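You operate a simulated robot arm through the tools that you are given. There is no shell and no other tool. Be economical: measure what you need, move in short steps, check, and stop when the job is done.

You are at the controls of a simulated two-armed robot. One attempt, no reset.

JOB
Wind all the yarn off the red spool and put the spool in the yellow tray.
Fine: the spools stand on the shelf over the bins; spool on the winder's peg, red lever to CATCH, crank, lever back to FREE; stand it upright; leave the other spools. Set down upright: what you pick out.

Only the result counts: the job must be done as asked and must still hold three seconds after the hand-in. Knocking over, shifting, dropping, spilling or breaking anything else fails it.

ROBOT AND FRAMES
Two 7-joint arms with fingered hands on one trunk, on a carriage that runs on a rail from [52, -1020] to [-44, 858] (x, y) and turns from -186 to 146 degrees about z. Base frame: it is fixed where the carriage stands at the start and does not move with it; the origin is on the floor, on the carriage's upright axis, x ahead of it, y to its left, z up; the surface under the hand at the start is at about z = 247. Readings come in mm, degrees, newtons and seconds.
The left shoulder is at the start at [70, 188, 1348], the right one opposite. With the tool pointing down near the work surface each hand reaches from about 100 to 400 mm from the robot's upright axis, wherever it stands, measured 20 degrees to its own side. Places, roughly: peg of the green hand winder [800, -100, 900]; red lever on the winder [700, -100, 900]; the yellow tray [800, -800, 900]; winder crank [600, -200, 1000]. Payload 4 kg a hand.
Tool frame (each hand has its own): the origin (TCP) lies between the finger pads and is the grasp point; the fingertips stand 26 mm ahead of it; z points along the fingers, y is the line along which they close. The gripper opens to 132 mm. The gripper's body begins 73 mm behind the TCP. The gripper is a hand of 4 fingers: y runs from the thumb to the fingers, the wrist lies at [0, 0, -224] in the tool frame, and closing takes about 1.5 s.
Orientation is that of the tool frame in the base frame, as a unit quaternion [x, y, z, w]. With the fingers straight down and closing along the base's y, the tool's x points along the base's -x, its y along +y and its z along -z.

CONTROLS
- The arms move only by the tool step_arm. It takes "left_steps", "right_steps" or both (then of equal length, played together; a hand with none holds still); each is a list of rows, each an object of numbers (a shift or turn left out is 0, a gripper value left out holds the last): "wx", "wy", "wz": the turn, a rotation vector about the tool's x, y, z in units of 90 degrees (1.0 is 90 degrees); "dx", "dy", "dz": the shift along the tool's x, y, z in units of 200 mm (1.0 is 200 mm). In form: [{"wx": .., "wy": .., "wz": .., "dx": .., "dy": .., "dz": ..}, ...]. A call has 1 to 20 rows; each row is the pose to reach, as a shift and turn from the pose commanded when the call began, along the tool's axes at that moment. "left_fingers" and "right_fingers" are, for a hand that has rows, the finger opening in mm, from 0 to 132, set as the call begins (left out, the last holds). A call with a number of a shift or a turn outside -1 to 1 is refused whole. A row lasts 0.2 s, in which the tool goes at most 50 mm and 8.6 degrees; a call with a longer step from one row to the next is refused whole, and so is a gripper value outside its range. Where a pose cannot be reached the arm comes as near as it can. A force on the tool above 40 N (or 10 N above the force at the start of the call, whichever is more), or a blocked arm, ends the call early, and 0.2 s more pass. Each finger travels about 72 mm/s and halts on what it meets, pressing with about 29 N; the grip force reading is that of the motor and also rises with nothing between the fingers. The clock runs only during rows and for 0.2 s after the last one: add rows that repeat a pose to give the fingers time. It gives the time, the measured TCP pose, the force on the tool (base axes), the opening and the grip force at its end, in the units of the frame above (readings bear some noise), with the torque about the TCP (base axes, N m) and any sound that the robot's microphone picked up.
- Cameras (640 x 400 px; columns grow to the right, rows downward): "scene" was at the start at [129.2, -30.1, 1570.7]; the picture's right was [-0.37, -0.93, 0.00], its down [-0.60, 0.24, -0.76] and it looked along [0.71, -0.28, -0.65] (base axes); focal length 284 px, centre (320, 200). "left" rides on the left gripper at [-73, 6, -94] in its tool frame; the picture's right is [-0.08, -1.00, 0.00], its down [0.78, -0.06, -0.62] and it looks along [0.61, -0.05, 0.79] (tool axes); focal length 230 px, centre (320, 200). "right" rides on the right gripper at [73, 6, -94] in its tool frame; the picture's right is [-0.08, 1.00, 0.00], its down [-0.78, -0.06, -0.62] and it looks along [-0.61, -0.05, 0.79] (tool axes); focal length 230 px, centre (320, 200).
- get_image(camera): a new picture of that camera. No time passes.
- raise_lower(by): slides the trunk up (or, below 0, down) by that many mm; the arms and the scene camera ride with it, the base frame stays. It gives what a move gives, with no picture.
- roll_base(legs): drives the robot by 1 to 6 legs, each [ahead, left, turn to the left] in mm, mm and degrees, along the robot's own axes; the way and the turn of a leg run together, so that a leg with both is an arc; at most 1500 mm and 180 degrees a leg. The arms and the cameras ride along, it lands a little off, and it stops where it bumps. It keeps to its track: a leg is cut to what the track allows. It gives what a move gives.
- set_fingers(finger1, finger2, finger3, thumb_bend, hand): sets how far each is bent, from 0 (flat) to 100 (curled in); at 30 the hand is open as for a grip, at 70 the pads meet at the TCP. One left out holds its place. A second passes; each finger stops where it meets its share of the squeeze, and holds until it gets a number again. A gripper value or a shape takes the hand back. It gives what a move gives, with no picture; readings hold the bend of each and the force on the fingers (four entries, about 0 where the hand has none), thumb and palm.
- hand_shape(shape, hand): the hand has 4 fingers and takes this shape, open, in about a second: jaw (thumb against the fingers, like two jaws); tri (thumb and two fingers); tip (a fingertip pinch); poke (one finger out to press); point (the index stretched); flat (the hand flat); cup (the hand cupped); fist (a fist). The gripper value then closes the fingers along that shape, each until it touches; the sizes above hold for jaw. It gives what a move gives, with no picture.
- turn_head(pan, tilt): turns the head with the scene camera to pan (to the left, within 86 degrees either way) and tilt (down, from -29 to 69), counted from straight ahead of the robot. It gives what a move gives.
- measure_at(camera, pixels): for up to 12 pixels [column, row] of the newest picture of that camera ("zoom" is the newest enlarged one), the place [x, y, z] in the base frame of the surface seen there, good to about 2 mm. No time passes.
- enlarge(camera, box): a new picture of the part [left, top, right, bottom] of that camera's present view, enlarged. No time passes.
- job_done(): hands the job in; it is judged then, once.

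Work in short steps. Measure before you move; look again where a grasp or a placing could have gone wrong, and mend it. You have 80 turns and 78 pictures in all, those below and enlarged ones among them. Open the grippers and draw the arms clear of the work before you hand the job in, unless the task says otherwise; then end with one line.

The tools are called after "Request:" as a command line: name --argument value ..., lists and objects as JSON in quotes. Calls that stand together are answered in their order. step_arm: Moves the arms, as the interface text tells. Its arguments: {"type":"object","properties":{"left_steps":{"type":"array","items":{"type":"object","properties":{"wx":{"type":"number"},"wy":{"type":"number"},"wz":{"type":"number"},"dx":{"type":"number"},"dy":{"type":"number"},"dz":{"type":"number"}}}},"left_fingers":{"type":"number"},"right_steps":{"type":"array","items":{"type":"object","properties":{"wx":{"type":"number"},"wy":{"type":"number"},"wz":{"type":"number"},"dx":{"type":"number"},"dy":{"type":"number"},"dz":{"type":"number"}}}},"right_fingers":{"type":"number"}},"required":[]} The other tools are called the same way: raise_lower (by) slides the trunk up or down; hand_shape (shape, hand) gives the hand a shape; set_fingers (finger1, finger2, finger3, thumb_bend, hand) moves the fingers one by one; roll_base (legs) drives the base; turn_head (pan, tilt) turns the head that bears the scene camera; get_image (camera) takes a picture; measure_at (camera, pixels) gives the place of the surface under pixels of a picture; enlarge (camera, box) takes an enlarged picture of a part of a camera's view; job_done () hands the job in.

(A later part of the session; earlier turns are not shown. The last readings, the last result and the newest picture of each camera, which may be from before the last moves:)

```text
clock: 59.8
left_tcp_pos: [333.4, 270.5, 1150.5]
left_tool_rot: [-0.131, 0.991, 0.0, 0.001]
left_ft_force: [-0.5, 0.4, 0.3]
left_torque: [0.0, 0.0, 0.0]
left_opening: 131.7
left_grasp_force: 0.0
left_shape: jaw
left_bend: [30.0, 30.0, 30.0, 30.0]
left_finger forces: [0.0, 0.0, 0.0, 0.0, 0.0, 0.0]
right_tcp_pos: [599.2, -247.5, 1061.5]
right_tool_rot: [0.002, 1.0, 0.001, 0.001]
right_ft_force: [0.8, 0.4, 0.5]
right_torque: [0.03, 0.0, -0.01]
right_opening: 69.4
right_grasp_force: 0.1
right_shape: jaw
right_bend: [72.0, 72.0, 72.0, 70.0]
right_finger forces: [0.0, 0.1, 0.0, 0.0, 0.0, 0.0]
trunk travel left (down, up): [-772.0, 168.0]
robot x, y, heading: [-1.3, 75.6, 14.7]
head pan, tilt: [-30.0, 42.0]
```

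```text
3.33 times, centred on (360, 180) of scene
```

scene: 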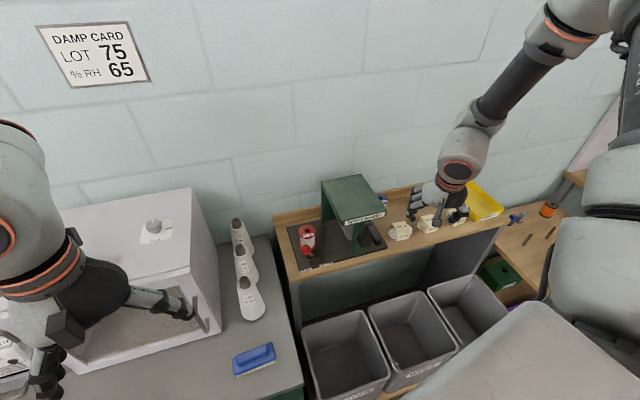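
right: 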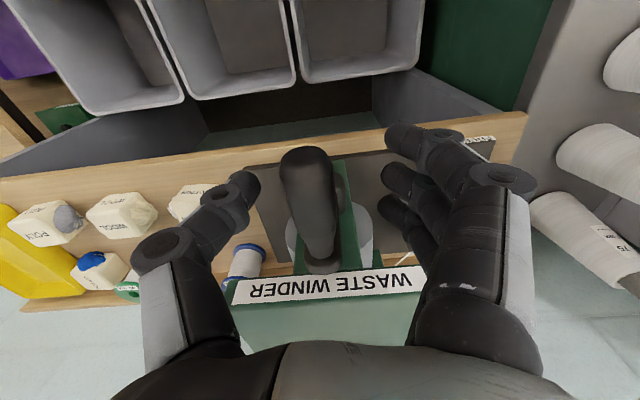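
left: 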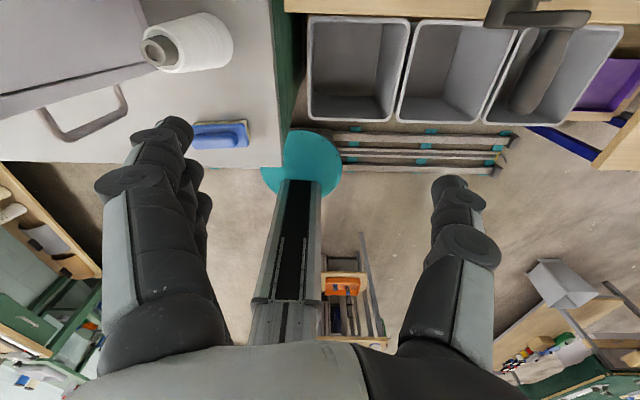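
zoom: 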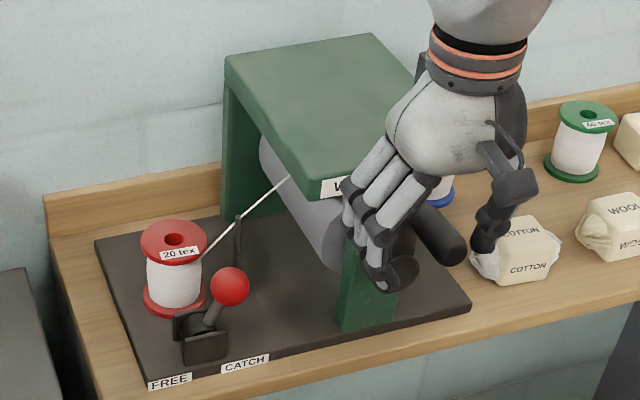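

A yarn line now runs from the spool to the drum: caught. Handle lies between thumb and fingers; close on it.

Request:
step_arm --right_steps '[{}, {}, {}, {}, {}, {}, {}]' --right_fingers 15

Request:
step_arm --right_steps '[{"dy": -0.088, "dz": 0.012}, {"dy": -0.17, "dz": 0.046}, {"dy": -0.24, "dz": 0.1}, {"dy": -0.294, "dz": 0.17}, {"dy": -0.328, "dz": 0.252}, {"dy": -0.34, "dz": 0.34}]'

Request:
get_image --camera "scene"

```text
clock: 61.4
left_tcp_pos: [333.7, 270.8, 1150.4]
left_tool_rot: [-0.13, 0.992, 0.0, 0.0]
left_ft_force: [0.3, 0.5, -0.3]
left_torque: [0.0, -0.01, 0.03]
left_opening: 131.8
left_grasp_force: 0.0
left_shape: jaw
left_bend: [30.0, 30.0, 30.0, 30.0]
left_finger forces: [0.0, 0.1, 0.1, 0.1, 0.0, 0.0]
right_tcp_pos: [598.2, -248.0, 1060.8]
right_tool_rot: [0.002, 1.0, 0.002, 0.0]
right_ft_force: [0.0, -1.6, -0.9]
right_torque: [-0.01, -0.01, 0.0]
right_opening: 16.2
right_grasp_force: 0.1
right_shape: jaw
right_bend: [72.0, 72.0, 72.0, 70.0]
right_finger forces: [0.0, 0.1, 0.0, 0.0, 1.6, 0.1]
trunk travel left (down, up): [-772.0, 168.0]
robot x, y, heading: [-4.6, 76.1, 15.0]
head pan, tilt: [-30.0, 42.0]
```

```text
clock: 62.8
left_tcp_pos: [334.3, 271.1, 1149.6]
left_tool_rot: [-0.131, 0.991, 0.001, 0.0]
left_ft_force: [-0.1, 0.2, 0.6]
left_torque: [0.02, 0.02, 0.02]
left_opening: 131.9
left_grasp_force: 0.1
left_shape: jaw
left_bend: [30.0, 30.0, 30.0, 30.0]
left_finger forces: [0.0, 0.0, 0.0, 0.1, 0.0, 0.0]
right_tcp_pos: [597.2, -314.8, 993.8]
right_tool_rot: [0.002, 1.0, 0.001, 0.0]
right_ft_force: [0.5, 1.0, 0.5]
right_torque: [-0.06, -0.05, 0.07]
right_opening: 15.7
right_grasp_force: 0.1
right_shape: jaw
right_bend: [72.0, 72.0, 72.0, 70.0]
right_finger forces: [0.1, 0.2, 1.8, 0.0, 0.1, 0.0]
trunk travel left (down, up): [-772.0, 168.0]
robot x, y, heading: [-4.9, 75.2, 14.9]
head pan, tilt: [-30.0, 42.0]
```

```text
30 pictures are left
```

scene: 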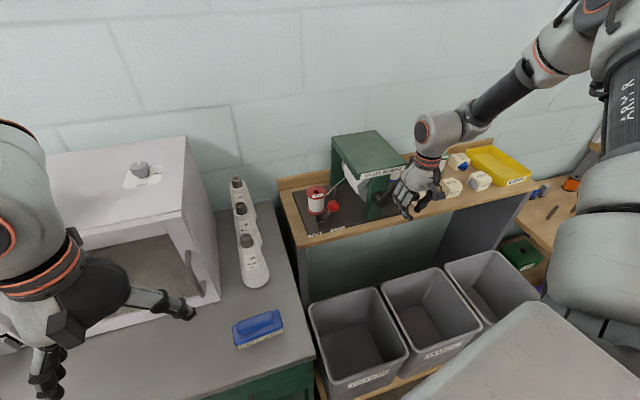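

Check whether the handle came along.

Request:
enlarge --camera "scene" --box '[290, 120, 470, 255]'

Request:
get_image --camera "right"

```text
2.96 times, centred on (380, 188) of scene
```

zoom: 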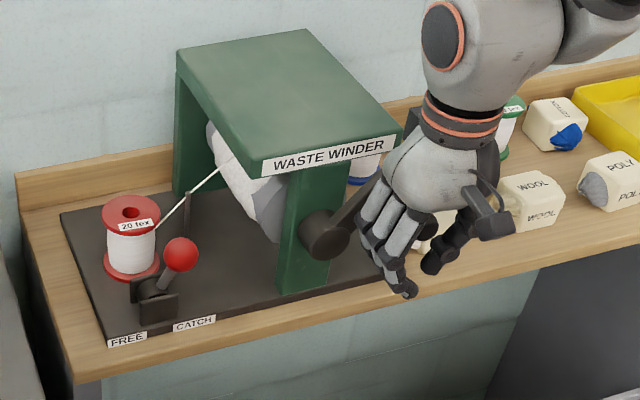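

```text
28 pictures are left
```

right: 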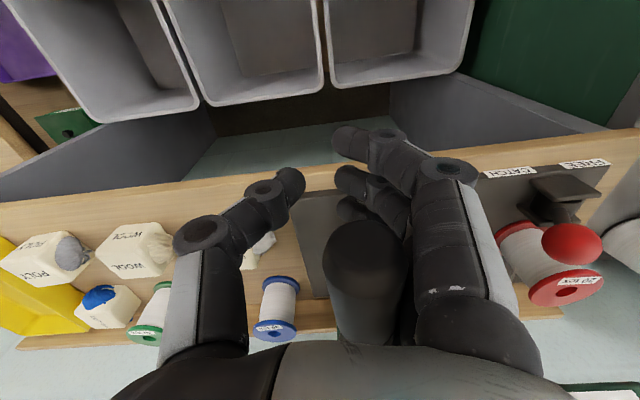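

The crank has turned clockwise ~65° and yarn is on the drum; the handle sits higher in the hand, caged. Measure it.

Request:
measure_at --camera "right" --pixels '[[365, 235], [365, 260], [340, 260], [395, 260], [375, 320], [290, 180], [350, 180], [410, 240]]'

Request:
measure_at --camera "zoom" --pixels '[[325, 238], [350, 205], [375, 210], [240, 165], [265, 210]]'

```text
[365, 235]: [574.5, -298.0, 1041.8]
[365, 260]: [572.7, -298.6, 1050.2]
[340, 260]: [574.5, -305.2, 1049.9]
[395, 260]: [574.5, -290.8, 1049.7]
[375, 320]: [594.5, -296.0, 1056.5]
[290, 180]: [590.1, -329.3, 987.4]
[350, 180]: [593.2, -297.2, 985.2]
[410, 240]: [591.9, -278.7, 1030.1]
```

```text
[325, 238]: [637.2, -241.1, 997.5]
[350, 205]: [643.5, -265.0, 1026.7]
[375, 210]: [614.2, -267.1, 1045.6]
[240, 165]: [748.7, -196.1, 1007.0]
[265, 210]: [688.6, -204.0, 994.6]
```

The handle sits at TCP+50 toward the palm. A power grip suits better: I centre the hand on it and curl the fingers around it.

Request:
step_arm --right_steps '[{"dy": 0.035, "dz": 0.0}, {"dy": 0.07, "dz": 0.02}]'

Request:
set_fingers --hand "right" --finger1 95 --finger2 95 --finger3 95 --thumb_bend 95

Request:
get_image --camera "right"

```text
clock: 63.4
left_tcp_pos: [334.5, 270.9, 1151.0]
left_tool_rot: [-0.131, 0.991, 0.0, 0.001]
left_ft_force: [0.2, -0.1, 0.7]
left_torque: [-0.04, 0.01, -0.03]
left_opening: 131.8
left_grasp_force: 0.1
left_shape: jaw
left_bend: [30.0, 30.0, 30.0, 30.0]
left_finger forces: [0.1, 0.0, 0.1, 0.0, 0.0, 0.1]
right_tcp_pos: [596.8, -301.1, 990.6]
right_tool_rot: [0.003, 1.0, 0.0, -0.001]
right_ft_force: [0.2, -0.1, 0.6]
right_torque: [-0.01, -0.01, 0.01]
right_opening: 15.5
right_grasp_force: 0.1
right_shape: jaw
right_bend: [72.0, 72.0, 72.0, 70.0]
right_finger forces: [0.0, 0.0, 0.0, 0.1, 0.1, 0.0]
trunk travel left (down, up): [-772.0, 168.0]
robot x, y, heading: [-7.1, 76.1, 15.1]
head pan, tilt: [-30.0, 42.0]
```

```text
clock: 64.4
left_tcp_pos: [333.3, 270.7, 1151.1]
left_tool_rot: [-0.13, 0.991, 0.0, -0.001]
left_ft_force: [-0.5, -0.4, 0.0]
left_torque: [0.01, 0.04, 0.03]
left_opening: 131.7
left_grasp_force: 0.0
left_shape: jaw
left_bend: [30.0, 30.0, 30.0, 30.0]
left_finger forces: [0.1, 0.1, 0.0, 0.0, 0.0, 0.0]
right_tcp_pos: [596.4, -299.2, 988.9]
right_tool_rot: [0.002, 1.0, 0.002, 0.001]
right_ft_force: [0.3, 0.6, 0.4]
right_torque: [-0.03, 0.01, 0.03]
right_opening: 30.1
right_grasp_force: 0.1
right_shape: fingers
right_bend: [95.0, 94.0, 95.0, 87.0]
right_finger forces: [0.0, 0.0, 0.0, 0.0, 0.0, 0.0]
trunk travel left (down, up): [-772.0, 168.0]
robot x, y, heading: [-4.8, 75.1, 15.2]
head pan, tilt: [-30.0, 42.0]
```

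```text
27 pictures are left
```

right: 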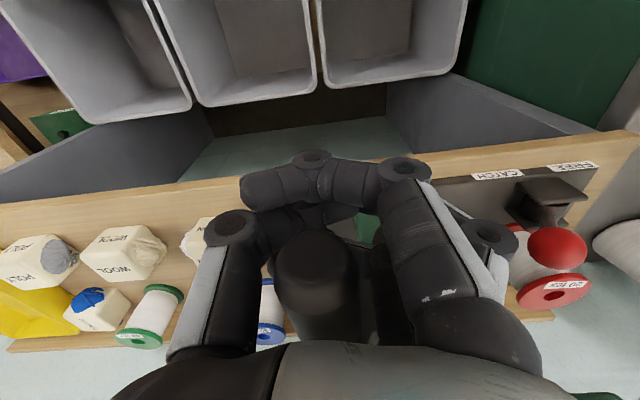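

The handle is enclosed by palm and curled fingers. Drive one full clockwise circle (r≈73 about (−244, 991)) in 20 rows.

Request:
step_arm --right_steps '[{"dy": -0.064, "dz": 0.095}, {"dy": -0.095, "dz": 0.2045}, {"dy": -0.0915, "dz": 0.3185}, {"dy": -0.052, "dz": 0.426}, {"dy": 0.018, "dz": 0.516}, {"dy": 0.113, "dz": 0.58}, {"dy": 0.2225, "dz": 0.6115}, {"dy": 0.3365, "dz": 0.6075}, {"dy": 0.444, "dz": 0.568}, {"dy": 0.534, "dz": 0.498}, {"dy": 0.598, "dz": 0.403}, {"dy": 0.6295, "dz": 0.2935}, {"dy": 0.6255, "dz": 0.1795}, {"dy": 0.586, "dz": 0.072}, {"dy": 0.516, "dz": -0.018}, {"dy": 0.421, "dz": -0.082}, {"dy": 0.3115, "dz": -0.1135}, {"dy": 0.1975, "dz": -0.1095}, {"dy": 0.09, "dz": -0.07}, {"dy": 0, "dz": 0}]'

Request:
enlarge --camera "scene" --box '[290, 120, 470, 255]'

```text
clock: 68.6
left_tcp_pos: [333.0, 269.2, 1149.4]
left_tool_rot: [-0.13, 0.992, 0.0, 0.0]
left_ft_force: [1.1, -0.4, 1.2]
left_torque: [0.02, 0.03, -0.02]
left_opening: 131.5
left_grasp_force: 0.0
left_shape: jaw
left_bend: [30.0, 30.0, 30.0, 30.0]
left_finger forces: [0.1, 0.0, 0.1, 0.0, 0.1, 0.0]
right_tcp_pos: [596.8, -299.6, 987.6]
right_tool_rot: [0.003, 1.0, 0.001, 0.0]
right_ft_force: [0.4, 2.5, 0.0]
right_torque: [-0.15, 0.05, 0.08]
right_opening: 30.5
right_grasp_force: 1.6
right_shape: fingers
right_bend: [95.0, 94.0, 95.0, 87.0]
right_finger forces: [0.1, 0.0, 2.7, 0.1, 0.1, 0.1]
trunk travel left (down, up): [-772.0, 168.0]
robot x, y, heading: [-3.9, 74.4, 15.2]
head pan, tilt: [-30.0, 42.0]
```

```text
2.96 times, centred on (380, 188) of scene
```

zoom: 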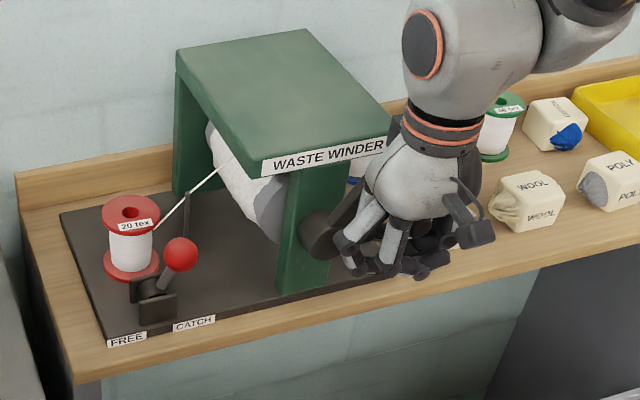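

Full turn done with little force, and the yarn is thinning. Continue at 36° per row, two turns per call, two calls.

Request:
step_arm --right_steps '[{"dy": -0.095, "dz": 0.2045}, {"dy": -0.052, "dz": 0.426}, {"dy": 0.113, "dz": 0.58}, {"dy": 0.3365, "dz": 0.6075}, {"dy": 0.534, "dz": 0.498}, {"dy": 0.6295, "dz": 0.2935}, {"dy": 0.586, "dz": 0.072}, {"dy": 0.421, "dz": -0.082}, {"dy": 0.1975, "dz": -0.1095}, {"dy": 0, "dz": 0}, {"dy": -0.095, "dz": 0.2045}, {"dy": -0.052, "dz": 0.426}, {"dy": 0.113, "dz": 0.58}, {"dy": 0.3365, "dz": 0.6075}, {"dy": 0.534, "dz": 0.498}, {"dy": 0.6295, "dz": 0.2935}, {"dy": 0.586, "dz": 0.072}, {"dy": 0.421, "dz": -0.082}, {"dy": 0.1975, "dz": -0.1095}, {"dy": 0, "dz": 0}]'

Request:
step_arm --right_steps '[{"dy": -0.095, "dz": 0.2045}, {"dy": -0.052, "dz": 0.426}, {"dy": 0.113, "dz": 0.58}, {"dy": 0.3365, "dz": 0.6075}, {"dy": 0.534, "dz": 0.498}, {"dy": 0.6295, "dz": 0.2935}, {"dy": 0.586, "dz": 0.072}, {"dy": 0.421, "dz": -0.082}, {"dy": 0.1975, "dz": -0.1095}, {"dy": 0, "dz": 0}, {"dy": -0.095, "dz": 0.2045}, {"dy": -0.052, "dz": 0.426}, {"dy": 0.113, "dz": 0.58}, {"dy": 0.3365, "dz": 0.6075}, {"dy": 0.534, "dz": 0.498}, {"dy": 0.6295, "dz": 0.2935}, {"dy": 0.586, "dz": 0.072}, {"dy": 0.421, "dz": -0.082}, {"dy": 0.1975, "dz": -0.1095}, {"dy": 0, "dz": 0}]'

Request:
enlarge --camera "scene" --box '[290, 120, 470, 255]'

```text
clock: 72.8
left_tcp_pos: [333.4, 267.7, 1149.8]
left_tool_rot: [-0.131, 0.991, 0.001, 0.001]
left_ft_force: [-0.2, -0.2, -0.8]
left_torque: [0.02, 0.0, 0.02]
left_opening: 131.9
left_grasp_force: 0.0
left_shape: jaw
left_bend: [30.0, 30.0, 30.0, 30.0]
left_finger forces: [0.1, 0.0, 0.2, 0.1, 0.0, 0.1]
right_tcp_pos: [596.5, -302.6, 985.8]
right_tool_rot: [0.003, 1.0, 0.002, -0.001]
right_ft_force: [-1.1, 2.6, -0.5]
right_torque: [-0.15, -0.01, 0.08]
right_opening: 30.2
right_grasp_force: 1.1
right_shape: fingers
right_bend: [95.0, 94.0, 95.0, 87.0]
right_finger forces: [0.0, 0.0, 2.8, 0.1, 0.0, 0.0]
trunk travel left (down, up): [-772.0, 168.0]
robot x, y, heading: [-6.1, 78.7, 15.4]
head pan, tilt: [-30.0, 42.0]
```

```text
clock: 77.0
left_tcp_pos: [334.0, 269.0, 1151.4]
left_tool_rot: [-0.131, 0.991, 0.001, 0.0]
left_ft_force: [-0.6, -0.5, -0.6]
left_torque: [0.0, 0.04, 0.0]
left_opening: 131.9
left_grasp_force: 0.1
left_shape: jaw
left_bend: [30.0, 30.0, 30.0, 30.0]
left_finger forces: [0.1, 0.0, 0.0, 0.1, 0.1, 0.0]
right_tcp_pos: [596.9, -300.7, 988.6]
right_tool_rot: [0.003, 1.0, 0.001, -0.001]
right_ft_force: [0.4, 2.6, -0.7]
right_torque: [-0.13, 0.01, 0.01]
right_opening: 30.4
right_grasp_force: 1.2
right_shape: fingers
right_bend: [95.0, 94.0, 95.0, 87.0]
right_finger forces: [0.0, 0.0, 2.7, 0.0, 0.0, 0.0]
trunk travel left (down, up): [-772.0, 168.0]
robot x, y, heading: [-1.3, 75.4, 15.1]
head pan, tilt: [-30.0, 42.0]
```

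```text
2.96 times, centred on (380, 188) of scene
```

zoom: 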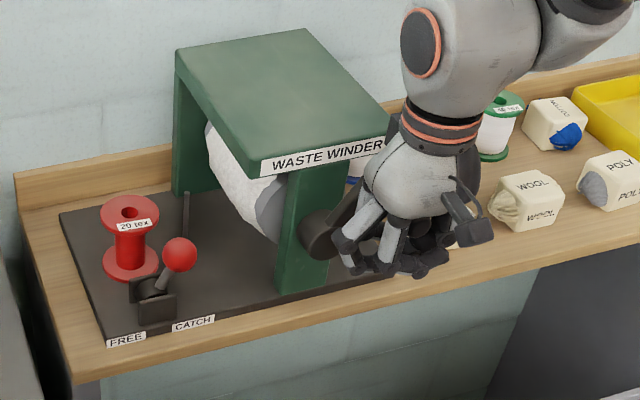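

The red spool is bare and the thread line is gone. Release the crank: jaw shape open, rise straight up, go over toward the lever front.

Request:
hand_shape --hand "right" --shape "jaw"

Request:
step_arm --right_steps '[{"dz": -0.2}, {"dz": -0.4}, {"dz": -0.6}, {"dz": -0.77}, {"dx": 0.02, "dy": 0.2, "dz": -0.77}, {"dx": 0.05, "dy": 0.4, "dz": -0.77}, {"dx": 0.085, "dy": 0.6, "dz": -0.77}, {"dx": 0.085, "dy": 0.8, "dz": -0.77}, {"dx": 0.085, "dy": 0.94, "dz": -0.77}]' --right_fingers 70

Request:
step_arm --right_steps '[{"dz": 0.2}, {"dz": 0.4}, {"dz": 0.6}, {"dz": 0.8}, {"dz": 0.8}]' --right_fingers 70

Request:
enlarge --camera "scene" --box '[260, 120, 440, 255]'

```text
clock: 77.9
left_tcp_pos: [332.3, 269.8, 1150.6]
left_tool_rot: [-0.131, 0.991, 0.0, 0.0]
left_ft_force: [0.0, -0.7, -0.3]
left_torque: [0.0, 0.03, -0.02]
left_opening: 131.8
left_grasp_force: 0.1
left_shape: jaw
left_bend: [30.0, 30.0, 30.0, 30.0]
left_finger forces: [0.1, 0.0, 0.0, 0.0, 0.0, 0.0]
right_tcp_pos: [599.0, -297.6, 989.5]
right_tool_rot: [0.003, 1.0, 0.001, 0.0]
right_ft_force: [-0.2, -0.5, 0.2]
right_torque: [-0.02, 0.03, 0.01]
right_opening: 131.8
right_grasp_force: 0.0
right_shape: jaw
right_bend: [30.0, 30.0, 30.0, 30.0]
right_finger forces: [0.0, 0.0, 0.0, 0.0, 0.1, 0.0]
trunk travel left (down, up): [-772.0, 168.0]
robot x, y, heading: [-4.7, 77.4, 15.0]
head pan, tilt: [-30.0, 42.0]
```

```text
clock: 79.9
left_tcp_pos: [334.1, 270.7, 1150.4]
left_tool_rot: [-0.13, 0.992, 0.0, 0.0]
left_ft_force: [0.6, -0.1, 0.1]
left_torque: [-0.04, 0.01, -0.01]
left_opening: 131.9
left_grasp_force: 0.1
left_shape: jaw
left_bend: [30.0, 30.0, 30.0, 30.0]
left_finger forces: [0.1, 0.0, 0.0, 0.0, 0.0, 0.0]
right_tcp_pos: [582.0, -111.5, 1144.0]
right_tool_rot: [0.004, 1.0, 0.001, -0.001]
right_ft_force: [-0.7, -0.7, -0.1]
right_torque: [0.03, -0.02, 0.01]
right_opening: 70.6
right_grasp_force: 0.0
right_shape: jaw
right_bend: [72.0, 72.0, 72.0, 70.0]
right_finger forces: [0.0, 0.1, 0.0, 0.0, 0.0, 0.0]
trunk travel left (down, up): [-772.0, 168.0]
robot x, y, heading: [-3.7, 77.5, 15.1]
head pan, tilt: [-30.0, 42.0]
```

```text
clock: 81.1
left_tcp_pos: [332.8, 270.7, 1150.8]
left_tool_rot: [-0.131, 0.991, 0.001, 0.001]
left_ft_force: [-0.8, 0.2, -0.4]
left_torque: [-0.02, 0.02, -0.03]
left_opening: 132.0
left_grasp_force: 0.1
left_shape: jaw
left_bend: [30.0, 30.0, 30.0, 30.0]
left_finger forces: [0.1, 0.0, 0.0, 0.0, 0.0, 0.1]
right_tcp_pos: [579.8, -113.5, 985.0]
right_tool_rot: [0.003, 1.0, 0.003, 0.001]
right_ft_force: [-0.1, 0.1, -0.2]
right_torque: [-0.02, 0.0, 0.01]
right_opening: 70.7
right_grasp_force: 0.0
right_shape: jaw
right_bend: [72.0, 72.0, 72.0, 70.0]
right_finger forces: [0.0, 0.0, 0.1, 0.1, 0.1, 0.0]
trunk travel left (down, up): [-772.0, 168.0]
robot x, y, heading: [-2.8, 76.2, 15.0]
head pan, tilt: [-30.0, 42.0]
```

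```text
2.96 times, centred on (350, 188) of scene
```

zoom: 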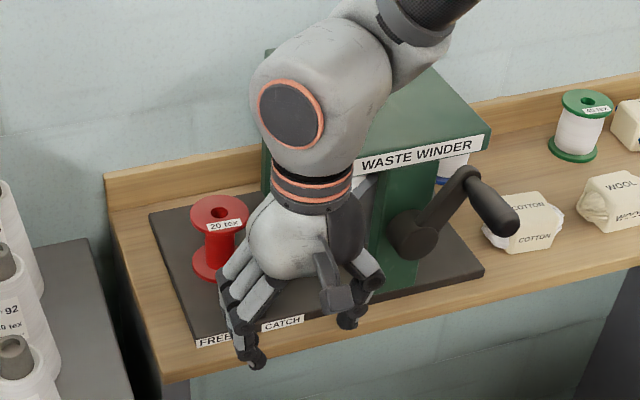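

Slide +x onto the ball (thumb on its −y side), then push +y to FREE.

Request:
step_arm --right_steps '[{"dx": -0.14}, {"dx": -0.28}, {"dx": -0.41}, {"dx": -0.41, "dy": 0.06}, {"dx": -0.41, "dy": 0.12}, {"dx": -0.41, "dy": 0.18}, {"dx": -0.41, "dy": 0.24}, {"dx": -0.41, "dy": 0.3}, {"dx": -0.41, "dy": 0.36}, {"dx": -0.41, "dy": 0.36}]'

Request:
enlarge --camera "scene" --box '[260, 120, 440, 255]'

```text
clock: 83.3
left_tcp_pos: [332.5, 269.8, 1150.9]
left_tool_rot: [-0.132, 0.991, 0.0, 0.0]
left_ft_force: [-0.1, 1.1, 0.5]
left_torque: [0.01, 0.01, -0.02]
left_opening: 132.0
left_grasp_force: 0.2
left_shape: jaw
left_bend: [30.0, 30.0, 30.0, 30.0]
left_finger forces: [0.0, 0.0, 0.2, 0.1, 0.0, 0.0]
right_tcp_pos: [656.3, -49.0, 991.3]
right_tool_rot: [0.003, 1.0, 0.002, 0.002]
right_ft_force: [0.2, 0.9, 0.0]
right_torque: [-0.01, -0.03, -0.02]
right_opening: 70.6
right_grasp_force: 0.1
right_shape: jaw
right_bend: [72.0, 72.0, 72.0, 70.0]
right_finger forces: [0.0, 0.0, 0.1, 0.0, 0.0, 0.1]
right hand out of reach, approached as far as the arm can: row 8, 9, 10
trunk travel left (down, up): [-772.0, 168.0]
robot x, y, heading: [-6.1, 77.5, 15.1]
head pan, tilt: [-30.0, 42.0]
```

```text
2.96 times, centred on (350, 188) of scene
```

zoom: 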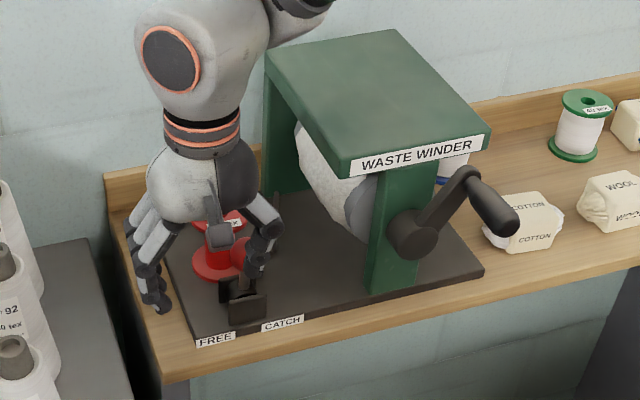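

Measure how far the ball went.

Request:
measure_at --camera "zoom" --pixels '[[240, 250], [244, 258], [238, 262], [234, 255], [270, 250], [243, 285]]'

Request:
get_image --camera "right"

```text
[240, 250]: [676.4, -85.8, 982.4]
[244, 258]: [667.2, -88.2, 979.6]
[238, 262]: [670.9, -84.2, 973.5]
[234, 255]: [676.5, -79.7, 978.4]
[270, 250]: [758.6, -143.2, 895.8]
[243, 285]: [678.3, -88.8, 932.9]
```

```text
22 pictures are left
```

right: 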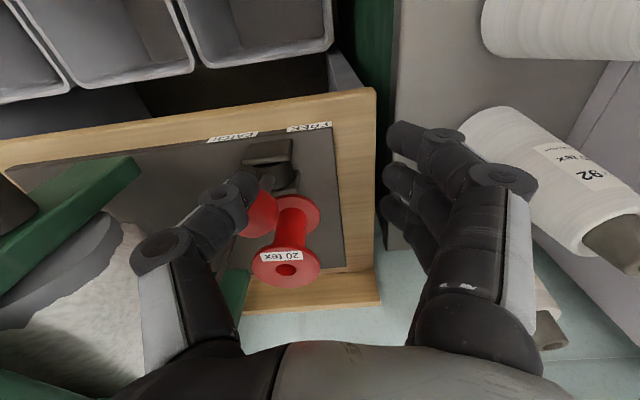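

The thumb contacts the ball off-centre and it stopped midway (y≈−83). I withdraw in −x, roll +45 in y for reach, then repeat deeper in x.

Request:
step_arm --right_steps '[{"dx": 0.05, "dy": -0.05}, {"dx": 0.2, "dy": -0.05}, {"dx": 0.38, "dy": -0.05}]'

Request:
roll_base --legs '[[12, 44, 0]]'

```text
clock: 84.1
left_tcp_pos: [333.3, 270.2, 1150.0]
left_tool_rot: [-0.13, 0.992, 0.0, 0.002]
left_ft_force: [0.3, -0.1, -0.3]
left_torque: [0.01, -0.01, 0.0]
left_opening: 131.8
left_grasp_force: 0.0
left_shape: jaw
left_bend: [30.0, 30.0, 30.0, 30.0]
left_finger forces: [0.1, 0.0, 0.1, 0.0, 0.1, 0.0]
right_tcp_pos: [577.2, -58.3, 991.1]
right_tool_rot: [0.003, 1.0, 0.0, 0.0]
right_ft_force: [-0.9, -0.3, 0.7]
right_torque: [0.02, -0.02, 0.0]
right_opening: 70.6
right_grasp_force: 0.1
right_shape: jaw
right_bend: [72.0, 72.0, 72.0, 70.0]
right_finger forces: [0.1, 0.0, 0.1, 0.0, 0.0, 0.0]
trunk travel left (down, up): [-772.0, 168.0]
robot x, y, heading: [-6.7, 77.9, 14.9]
head pan, tilt: [-30.0, 42.0]
```

```text
clock: 85.0
left_tcp_pos: [332.0, 307.6, 1151.2]
left_tool_rot: [-0.131, 0.991, 0.003, 0.001]
left_ft_force: [0.7, -0.8, 0.2]
left_torque: [0.06, -0.03, 0.0]
left_opening: 131.9
left_grasp_force: 0.0
left_shape: jaw
left_bend: [30.0, 30.0, 30.0, 30.0]
left_finger forces: [0.1, 0.1, 0.0, 0.0, 0.0, 0.0]
right_tcp_pos: [577.7, -19.0, 988.7]
right_tool_rot: [0.003, 1.0, 0.005, 0.0]
right_ft_force: [-0.3, -0.9, -0.3]
right_torque: [0.07, -0.01, 0.0]
right_opening: 70.8
right_grasp_force: 0.0
right_shape: jaw
right_bend: [72.0, 72.0, 72.0, 70.0]
right_finger forces: [0.0, 0.0, 0.0, 0.0, 0.2, 0.1]
trunk travel left (down, up): [-772.0, 168.0]
robot x, y, heading: [-5.4, 121.0, 15.1]
head pan, tilt: [-30.0, 42.0]
```

Go to y≈−81, forward to x≈670, then push +y to −40.

Request:
step_arm --right_steps '[{"dy": -0.17, "dz": 0.03}, {"dy": -0.33, "dz": 0.03}, {"dx": -0.16, "dy": -0.33, "dz": 0.03}, {"dx": -0.32, "dy": -0.33, "dz": 0.03}, {"dx": -0.465, "dy": -0.33, "dz": 0.03}, {"dx": -0.465, "dy": -0.28, "dz": 0.03}, {"dx": -0.465, "dy": -0.23, "dz": 0.03}, {"dx": -0.465, "dy": -0.18, "dz": 0.03}, {"dx": -0.465, "dy": -0.12, "dz": 0.03}, {"dx": -0.465, "dy": -0.12, "dz": 0.03}]'

Request:
enlarge --camera "scene" --box '[260, 120, 440, 255]'

```text
clock: 87.2
left_tcp_pos: [330.1, 313.1, 1151.7]
left_tool_rot: [-0.13, 0.991, -0.001, 0.002]
left_ft_force: [0.0, 0.0, 0.1]
left_torque: [-0.01, 0.02, -0.01]
left_opening: 132.0
left_grasp_force: 0.1
left_shape: jaw
left_bend: [30.0, 30.0, 30.0, 30.0]
left_finger forces: [0.0, 0.0, 0.0, 0.0, 0.0, 0.0]
right_tcp_pos: [670.6, -39.8, 984.2]
right_tool_rot: [0.004, 1.0, 0.001, 0.001]
right_ft_force: [-0.6, -0.9, 0.7]
right_torque: [-0.02, 0.02, -0.02]
right_opening: 72.1
right_grasp_force: 0.0
right_shape: jaw
right_bend: [72.0, 72.0, 72.0, 70.0]
right_finger forces: [0.0, 0.0, 0.0, 0.0, 1.4, 0.0]
trunk travel left (down, up): [-772.0, 168.0]
robot x, y, heading: [-8.7, 119.6, 14.9]
head pan, tilt: [-30.0, 42.0]
```

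```text
2.96 times, centred on (350, 188) of scene
```

zoom: 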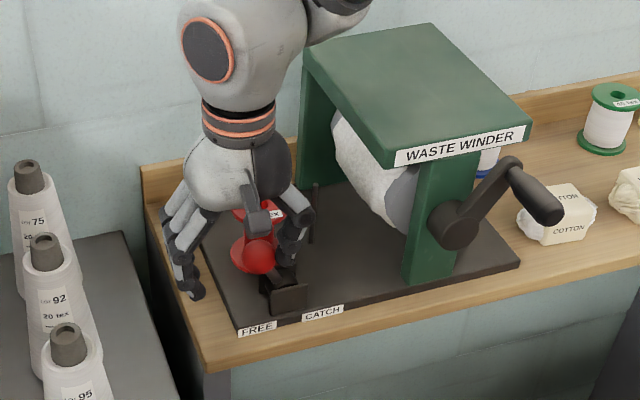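

Measure the ball, then push a further 15 mm in +y toward the stop.

Request:
measure_at --camera "zoom" --pixels '[[257, 253], [252, 258], [262, 258]]'

Request:
step_arm --right_steps '[{"dy": 0.03}, {"dy": 0.06}, {"dy": 0.08}, {"dy": 0.08}]'

Request:
enlarge --camera "scene" --box '[260, 120, 440, 255]'

```text
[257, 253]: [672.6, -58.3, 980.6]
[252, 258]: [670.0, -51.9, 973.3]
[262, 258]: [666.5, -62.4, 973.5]
```

```text
clock: 88.2
left_tcp_pos: [330.4, 311.7, 1150.3]
left_tool_rot: [-0.129, 0.992, 0.001, 0.001]
left_ft_force: [-0.3, 0.3, 0.1]
left_torque: [0.01, 0.0, 0.06]
left_opening: 131.9
left_grasp_force: 0.1
left_shape: jaw
left_bend: [30.0, 30.0, 30.0, 30.0]
left_finger forces: [0.0, 0.0, 0.1, 0.1, 0.0, 0.0]
right_tcp_pos: [667.8, -28.0, 985.3]
right_tool_rot: [0.003, 1.0, 0.003, 0.001]
right_ft_force: [-0.4, -11.4, -1.1]
right_torque: [-0.14, 0.04, -0.07]
right_opening: 75.4
right_grasp_force: 0.2
right_shape: jaw
right_bend: [72.0, 72.0, 72.0, 68.0]
right_finger forces: [0.0, 0.1, 0.1, 0.1, 9.0, 0.1]
trunk travel left (down, up): [-772.0, 168.0]
robot x, y, heading: [-6.0, 119.1, 15.1]
head pan, tilt: [-30.0, 42.0]
```

```text
2.96 times, centred on (350, 188) of scene
```

zoom: 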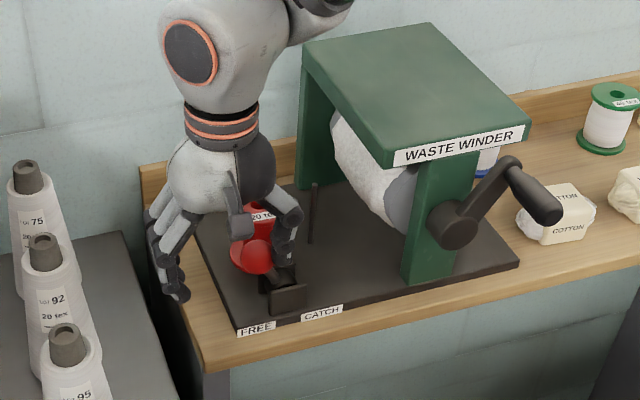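

11 N against the stop: lever at FREE. Withdraw −x, rise, swing the arm right, then return the carriage to the earlier pick pose (y≈−43, heading 50).

Request:
step_arm --right_steps '[{"dy": -0.03}, {"dx": 0.15, "dy": -0.03}, {"dx": 0.3, "dy": -0.03}, {"dx": 0.45, "dy": -0.03}, {"dx": 0.45, "dy": -0.03, "dz": -0.2}, {"dx": 0.45, "dy": -0.03, "dz": -0.4}, {"dx": 0.45, "dy": -0.03, "dz": -0.6}, {"dx": 0.45, "dy": -0.03, "dz": -0.7}]'

Request:
raise_lower --by 53

Request:
step_arm --right_steps '[{"dy": -0.2}, {"dy": -0.4}, {"dy": -0.6}, {"dy": -0.8}, {"dy": -0.95}]'

Request:
roll_base --legs '[[-42, -156, 0], [0, 0, 35]]'

Request:
turn_head --pan -60 --tilt 40

Request:
get_image --camera "scene"

```text
clock: 90.0
left_tcp_pos: [331.0, 314.1, 1149.8]
left_tool_rot: [-0.13, 0.991, 0.0, 0.001]
left_ft_force: [-0.7, -0.3, 0.8]
left_torque: [-0.03, -0.02, -0.02]
left_opening: 131.9
left_grasp_force: 0.0
left_shape: jaw
left_bend: [30.0, 30.0, 30.0, 30.0]
left_finger forces: [0.0, 0.0, 0.0, 0.0, 0.1, 0.1]
right_tcp_pos: [578.9, -27.4, 1125.8]
right_tool_rot: [0.003, 1.0, 0.001, 0.0]
right_ft_force: [0.8, -0.5, 0.1]
right_torque: [0.0, 0.03, 0.02]
right_opening: 70.6
right_grasp_force: 0.0
right_shape: jaw
right_bend: [72.0, 72.0, 72.0, 70.0]
right_finger forces: [0.0, 0.1, 0.0, 0.0, 0.0, 0.1]
trunk travel left (down, up): [-772.0, 168.0]
robot x, y, heading: [-1.7, 119.7, 15.1]
head pan, tilt: [-30.0, 42.0]
```

```text
clock: 91.0
left_tcp_pos: [331.8, 314.1, 1203.3]
left_tool_rot: [-0.131, 0.991, 0.0, 0.0]
left_ft_force: [0.0, 1.3, 0.5]
left_torque: [0.0, 0.04, 0.0]
left_opening: 131.8
left_grasp_force: 0.0
left_shape: jaw
left_bend: [30.0, 30.0, 30.0, 30.0]
left_finger forces: [0.0, 0.1, 0.1, 0.1, 0.1, 0.0]
right_tcp_pos: [579.8, -28.2, 1176.3]
right_tool_rot: [0.003, 1.0, 0.001, 0.0]
right_ft_force: [0.5, -0.4, 0.9]
right_torque: [-0.04, -0.01, 0.01]
right_opening: 70.5
right_grasp_force: 0.1
right_shape: jaw
right_bend: [72.0, 72.0, 72.0, 70.0]
right_finger forces: [0.0, 0.1, 0.0, 0.1, 0.0, 0.1]
trunk travel left (down, up): [-825.0, 115.0]
robot x, y, heading: [-2.1, 117.7, 14.9]
head pan, tilt: [-30.0, 42.0]
```

```text
clock: 92.2
left_tcp_pos: [330.6, 311.7, 1203.9]
left_tool_rot: [-0.131, 0.991, 0.0, 0.0]
left_ft_force: [-0.4, 0.4, 0.4]
left_torque: [0.04, 0.01, -0.02]
left_opening: 131.9
left_grasp_force: 0.1
left_shape: jaw
left_bend: [30.0, 30.0, 30.0, 30.0]
left_finger forces: [0.0, 0.1, 0.1, 0.0, 0.0, 0.0]
right_tcp_pos: [578.8, -217.9, 1177.7]
right_tool_rot: [0.003, 1.0, 0.002, 0.0]
right_ft_force: [-0.2, -0.6, 1.4]
right_torque: [-0.04, 0.0, 0.02]
right_opening: 70.6
right_grasp_force: 0.0
right_shape: jaw
right_bend: [72.0, 72.0, 72.0, 70.0]
right_finger forces: [0.0, 0.0, 0.0, 0.1, 0.0, 0.1]
trunk travel left (down, up): [-825.0, 115.0]
robot x, y, heading: [-9.0, 119.9, 14.9]
head pan, tilt: [-30.0, 42.0]
```

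```text
clock: 95.3
left_tcp_pos: [168.2, 307.3, 1203.8]
left_tool_rot: [-0.423, 0.906, -0.001, 0.0]
left_ft_force: [-1.0, 0.3, 0.4]
left_torque: [0.04, 0.03, -0.01]
left_opening: 132.0
left_grasp_force: 0.0
left_shape: jaw
left_bend: [30.0, 30.0, 30.0, 30.0]
left_finger forces: [0.0, 0.0, 0.0, 0.0, 0.0, 0.0]
right_tcp_pos: [675.3, 15.6, 1179.2]
right_tool_rot: [-0.298, 0.954, 0.002, 0.0]
right_ft_force: [-0.7, 0.5, 0.1]
right_torque: [0.01, 0.02, 0.03]
right_opening: 70.7
right_grasp_force: 0.1
right_shape: jaw
right_bend: [72.0, 72.0, 72.0, 70.0]
right_finger forces: [0.1, 0.1, 0.1, 0.0, 0.1, 0.0]
trunk travel left (down, up): [-825.0, 115.0]
robot x, y, heading: [6.0, -45.4, 49.9]
head pan, tilt: [-30.0, 42.0]
```

```text
clock: 96.2
left_tcp_pos: [167.0, 307.1, 1201.8]
left_tool_rot: [-0.422, 0.907, 0.0, 0.0]
left_ft_force: [-0.5, -0.1, 0.6]
left_torque: [0.02, 0.02, 0.0]
left_opening: 132.0
left_grasp_force: 0.0
left_shape: jaw
left_bend: [30.0, 30.0, 30.0, 30.0]
left_finger forces: [0.1, 0.1, 0.0, 0.0, 0.0, 0.0]
right_tcp_pos: [675.0, 15.2, 1179.0]
right_tool_rot: [-0.298, 0.954, 0.001, 0.0]
right_ft_force: [0.2, 0.1, 0.0]
right_torque: [-0.02, 0.02, -0.01]
right_opening: 70.4
right_grasp_force: 0.1
right_shape: jaw
right_bend: [72.0, 72.0, 72.0, 70.0]
right_finger forces: [0.0, 0.1, 0.1, 0.1, 0.1, 0.0]
trunk travel left (down, up): [-825.0, 115.0]
robot x, y, heading: [0.6, -45.0, 50.2]
head pan, tilt: [-60.0, 40.0]
```

```text
19 pictures are left
```

scene: 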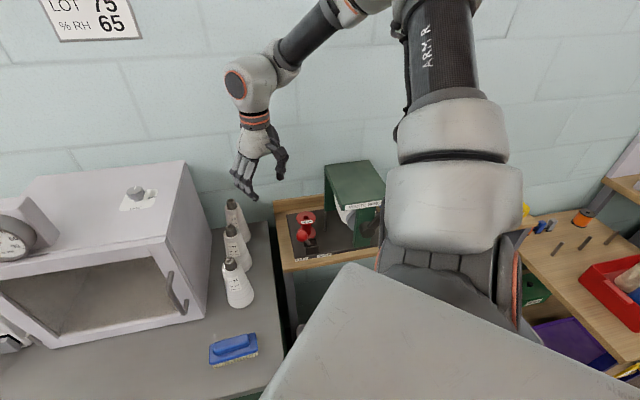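

Move to the earlier pre-grasp pose above the peg (756,-89,1114) with the same 20° tilt/20° yaw.

Request:
step_arm --right_steps '[{"dx": -0.005, "dy": -0.082, "dz": 0.0, "wx": 0.0135, "wy": -0.0254, "wz": 0.0752}, {"dx": -0.009, "dy": -0.164, "dz": 0.0, "wx": 0.027, "wy": -0.0508, "wz": 0.1505}, {"dx": -0.014, "dy": -0.247, "dz": 0.05, "wx": 0.0405, "wy": -0.0762, "wz": 0.2257}, {"dx": -0.018, "dy": -0.329, "dz": 0.1, "wx": 0.054, "wy": -0.1016, "wz": 0.301}, {"dx": -0.023, "dy": -0.411, "dz": 0.15, "wx": 0.0676, "wy": -0.127, "wz": 0.3762}, {"dx": -0.028, "dy": -0.493, "dz": 0.2, "wx": 0.0811, "wy": -0.1525, "wz": 0.4515}, {"dx": -0.032, "dy": -0.576, "dz": 0.26, "wx": 0.0946, "wy": -0.1779, "wz": 0.5267}, {"dx": -0.037, "dy": -0.658, "dz": 0.325, "wx": 0.1081, "wy": -0.2033, "wz": 0.602}, {"dx": -0.037, "dy": -0.658, "dz": 0.325, "wx": 0.1081, "wy": -0.2033, "wz": 0.602}]' --right_fingers 68

Request:
get_image --camera "right"

Request:
enlarge --camera "scene" --box '[250, 170, 390, 275]'

```text
clock: 98.2
left_tcp_pos: [166.3, 307.1, 1202.4]
left_tool_rot: [-0.423, 0.906, -0.002, 0.0]
left_ft_force: [0.2, -0.1, -0.8]
left_torque: [0.0, -0.02, 0.04]
left_opening: 131.8
left_grasp_force: 0.0
left_shape: jaw
left_bend: [30.0, 30.0, 30.0, 30.0]
left_finger forces: [0.1, 0.0, 0.0, 0.1, 0.0, 0.0]
right_tcp_pos: [755.0, -87.7, 1113.8]
right_tool_rot: [0.173, 0.97, -0.032, 0.17]
right_ft_force: [-0.2, 0.7, -0.2]
right_torque: [0.02, 0.02, -0.01]
right_opening: 68.8
right_grasp_force: 0.0
right_shape: jaw
right_bend: [72.0, 72.0, 72.0, 70.0]
right_finger forces: [0.0, 0.0, 0.1, 0.1, 0.1, 0.0]
trunk travel left (down, up): [-825.0, 115.0]
robot x, y, heading: [2.2, -46.0, 50.3]
head pan, tilt: [-60.0, 40.0]
```

```text
18 pictures are left
```

right: 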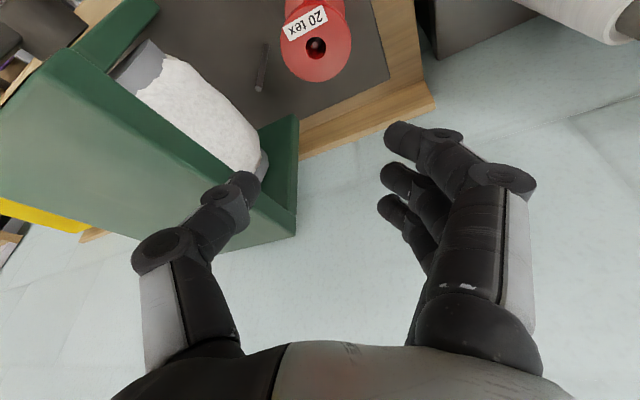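

```text
3.81 times, centred on (320, 222) of scene
```

zoom: 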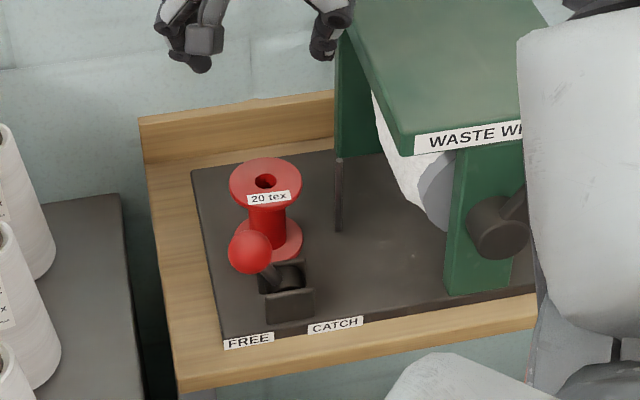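

Spool empty, lever at FREE. Lower 150 mm to the earlier grasp height (TCP ≈(756,-89,964)), then close on the upper flange.

Request:
step_arm --right_steps '[{"dx": 0.06, "dy": -0.0055, "dz": 0.17}, {"dx": 0.12, "dy": -0.0055, "dz": 0.342}, {"dx": 0.18, "dy": -0.0055, "dz": 0.514}, {"dx": 0.215, "dy": -0.0055, "dz": 0.614}, {"dx": 0.2475, "dy": -0.0055, "dz": 0.7065}, {"dx": 0.2475, "dy": -0.0055, "dz": 0.7065}]'

Request:
step_arm --right_steps '[{}, {}, {}, {}, {}, {}, {}, {}]' --right_fingers 40

Request:
get_image --camera "right"

```text
clock: 99.6
left_tcp_pos: [167.2, 306.0, 1204.4]
left_tool_rot: [-0.422, 0.906, 0.0, 0.0]
left_ft_force: [1.0, -0.8, 0.1]
left_torque: [0.01, 0.01, 0.01]
left_opening: 131.9
left_grasp_force: 0.1
left_shape: jaw
left_bend: [30.0, 30.0, 30.0, 30.0]
left_finger forces: [0.0, 0.1, 0.0, 0.0, 0.0, 0.1]
right_tcp_pos: [754.5, -90.5, 964.2]
right_tool_rot: [0.172, 0.97, -0.031, 0.17]
right_ft_force: [-0.3, -0.6, 0.1]
right_torque: [-0.03, -0.03, 0.0]
right_opening: 68.6
right_grasp_force: 0.1
right_shape: jaw
right_bend: [72.0, 72.0, 72.0, 70.0]
right_finger forces: [0.1, 0.1, 0.0, 0.1, 0.1, 0.1]
trunk travel left (down, up): [-825.0, 115.0]
robot x, y, heading: [4.6, -43.7, 50.3]
head pan, tilt: [-60.0, 40.0]
```

```text
clock: 101.4
left_tcp_pos: [167.8, 306.5, 1204.2]
left_tool_rot: [-0.422, 0.907, 0.0, 0.0]
left_ft_force: [0.0, -0.4, 0.1]
left_torque: [0.02, 0.0, 0.01]
left_opening: 132.1
left_grasp_force: 0.1
left_shape: jaw
left_bend: [30.0, 30.0, 30.0, 30.0]
left_finger forces: [0.0, 0.0, 0.1, 0.1, 0.0, 0.1]
right_tcp_pos: [755.3, -91.1, 963.6]
right_tool_rot: [0.172, 0.97, -0.031, 0.169]
right_ft_force: [2.1, -0.8, 3.0]
right_torque: [-0.01, 0.07, 0.05]
right_opening: 40.4
right_grasp_force: 29.0
right_shape: jaw
right_bend: [73.0, 73.0, 71.0, 70.0]
right_finger forces: [10.9, 8.3, 7.8, 0.0, 25.5, 0.1]
trunk travel left (down, up): [-825.0, 115.0]
robot x, y, heading: [1.1, -43.1, 50.2]
head pan, tilt: [-60.0, 40.0]
```

```text
16 pictures are left
```

right: 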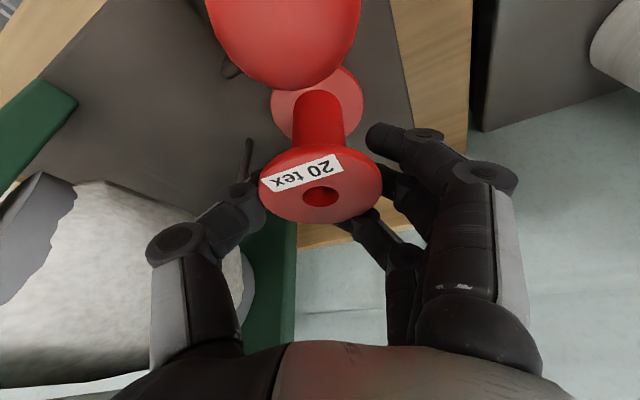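

Same firm grip as before. Lift off the peg 150 mm, raise the trunk 110, and roll 720 mm in −y to the tray.

Request:
step_arm --right_steps '[{"dx": -0.034, "dz": -0.094}, {"dx": -0.07, "dz": -0.19}, {"dx": -0.116, "dz": -0.32}, {"dx": -0.187, "dz": -0.516}, {"dx": -0.256, "dz": -0.7035}, {"dx": -0.256, "dz": -0.7035}]'

Request:
raise_lower --by 110

Request:
get_image --camera "scene"

```text
clock: 102.8
left_tcp_pos: [168.7, 307.6, 1202.5]
left_tool_rot: [-0.423, 0.906, -0.001, 0.0]
left_ft_force: [-0.3, 0.0, -0.2]
left_torque: [0.0, 0.01, -0.04]
left_opening: 131.9
left_grasp_force: 0.0
left_shape: jaw
left_bend: [30.0, 30.0, 30.0, 30.0]
left_finger forces: [0.0, 0.0, 0.1, 0.0, 0.1, 0.0]
right_tcp_pos: [757.8, -92.1, 1112.4]
right_tool_rot: [0.173, 0.97, -0.031, 0.169]
right_ft_force: [-0.1, 0.1, -1.0]
right_torque: [-0.02, -0.03, 0.0]
right_opening: 39.9
right_grasp_force: 29.7
right_shape: jaw
right_bend: [73.0, 73.0, 71.0, 70.0]
right_finger forces: [11.3, 8.5, 6.7, 0.0, 24.9, 0.0]
trunk travel left (down, up): [-825.0, 115.0]
robot x, y, heading: [4.2, -44.3, 50.2]
head pan, tilt: [-60.0, 40.0]
```

```text
clock: 104.2
left_tcp_pos: [167.8, 306.7, 1312.9]
left_tool_rot: [-0.422, 0.906, 0.0, 0.001]
left_ft_force: [-0.2, -1.1, -0.1]
left_torque: [0.02, -0.02, 0.0]
left_opening: 131.9
left_grasp_force: 0.1
left_shape: jaw
left_bend: [30.0, 30.0, 30.0, 30.0]
left_finger forces: [0.0, 0.0, 0.0, 0.0, 0.0, 0.1]
right_tcp_pos: [757.4, -90.5, 1222.4]
right_tool_rot: [0.172, 0.97, -0.03, 0.169]
right_ft_force: [0.8, -0.5, -0.6]
right_torque: [0.01, 0.01, -0.03]
right_opening: 39.9
right_grasp_force: 29.5
right_shape: jaw
right_bend: [73.0, 73.0, 71.0, 70.0]
right_finger forces: [11.3, 8.5, 6.7, 0.1, 24.9, 0.0]
trunk travel left (down, up): [-935.0, 5.0]
robot x, y, heading: [4.9, -44.6, 50.1]
head pan, tilt: [-60.0, 40.0]
```

```text
15 pictures are left
```

scene: 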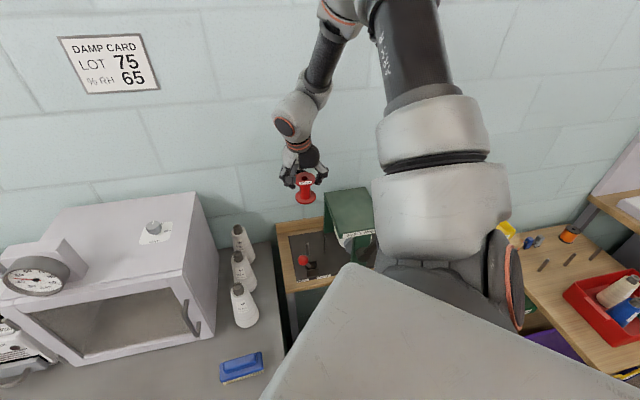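

The spool is in hand, upright. Roll to the tray.

Request:
roll_base --legs '[[-529, -488, 0]]'

Request:
get_image --camera "scene"

Request:
get_image --camera "right"

```text
clock: 108.2
left_tcp_pos: [205.7, -409.6, 1313.4]
left_tool_rot: [-0.422, 0.907, -0.001, 0.0]
left_ft_force: [0.3, 0.4, -0.5]
left_torque: [-0.03, -0.01, 0.0]
left_opening: 132.2
left_grasp_force: 0.1
left_shape: jaw
left_bend: [30.0, 30.0, 30.0, 30.0]
left_finger forces: [0.0, 0.1, 0.0, 0.0, 0.1, 0.0]
right_tcp_pos: [793.2, -811.6, 1222.4]
right_tool_rot: [0.174, 0.97, -0.032, 0.169]
right_ft_force: [0.7, -0.1, -0.6]
right_torque: [-0.04, -0.04, 0.01]
right_opening: 40.0
right_grasp_force: 29.0
right_shape: jaw
right_bend: [73.0, 73.0, 71.0, 70.0]
right_finger forces: [11.3, 8.5, 6.6, 0.0, 25.0, 0.0]
trunk travel left (down, up): [-935.0, 5.0]
robot x, y, heading: [37.0, -763.2, 49.7]
head pan, tilt: [-60.0, 40.0]
```

```text
14 pictures are left
```

scene: 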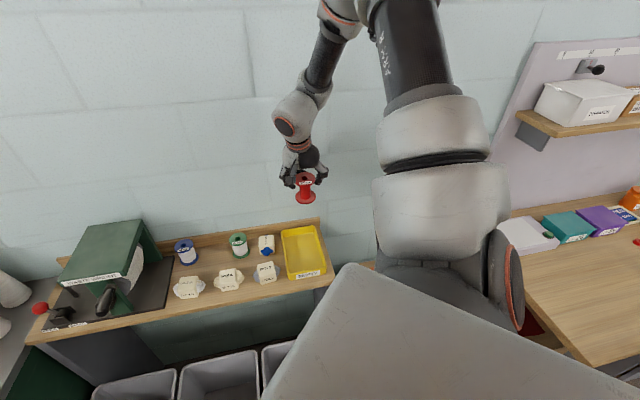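

```text
13 pictures are left
```

right: 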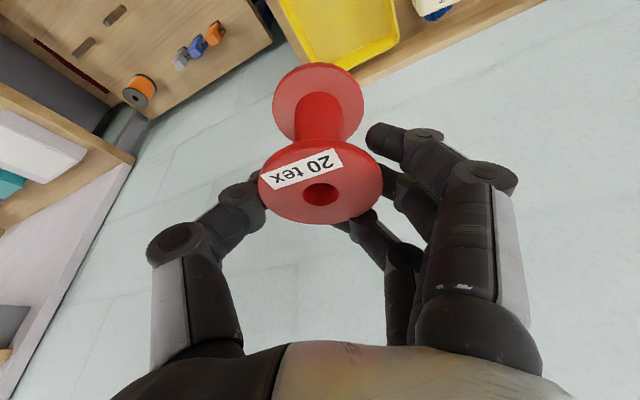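

Measure the tray rim and floor (scene, around (302,252)).

Request:
measure_at --camera "scene" --pixels '[[283, 232], [315, 227], [324, 268], [290, 273], [300, 240], [303, 250], [306, 260], [295, 250], [315, 250], [267, 237], [288, 255]]'

```text
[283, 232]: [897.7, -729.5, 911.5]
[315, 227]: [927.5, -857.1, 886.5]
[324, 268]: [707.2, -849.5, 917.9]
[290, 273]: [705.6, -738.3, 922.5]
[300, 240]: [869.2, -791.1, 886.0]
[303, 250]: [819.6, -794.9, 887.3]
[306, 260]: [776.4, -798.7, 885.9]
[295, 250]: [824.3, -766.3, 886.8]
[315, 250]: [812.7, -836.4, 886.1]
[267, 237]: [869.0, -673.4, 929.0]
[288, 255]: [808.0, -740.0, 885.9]
```

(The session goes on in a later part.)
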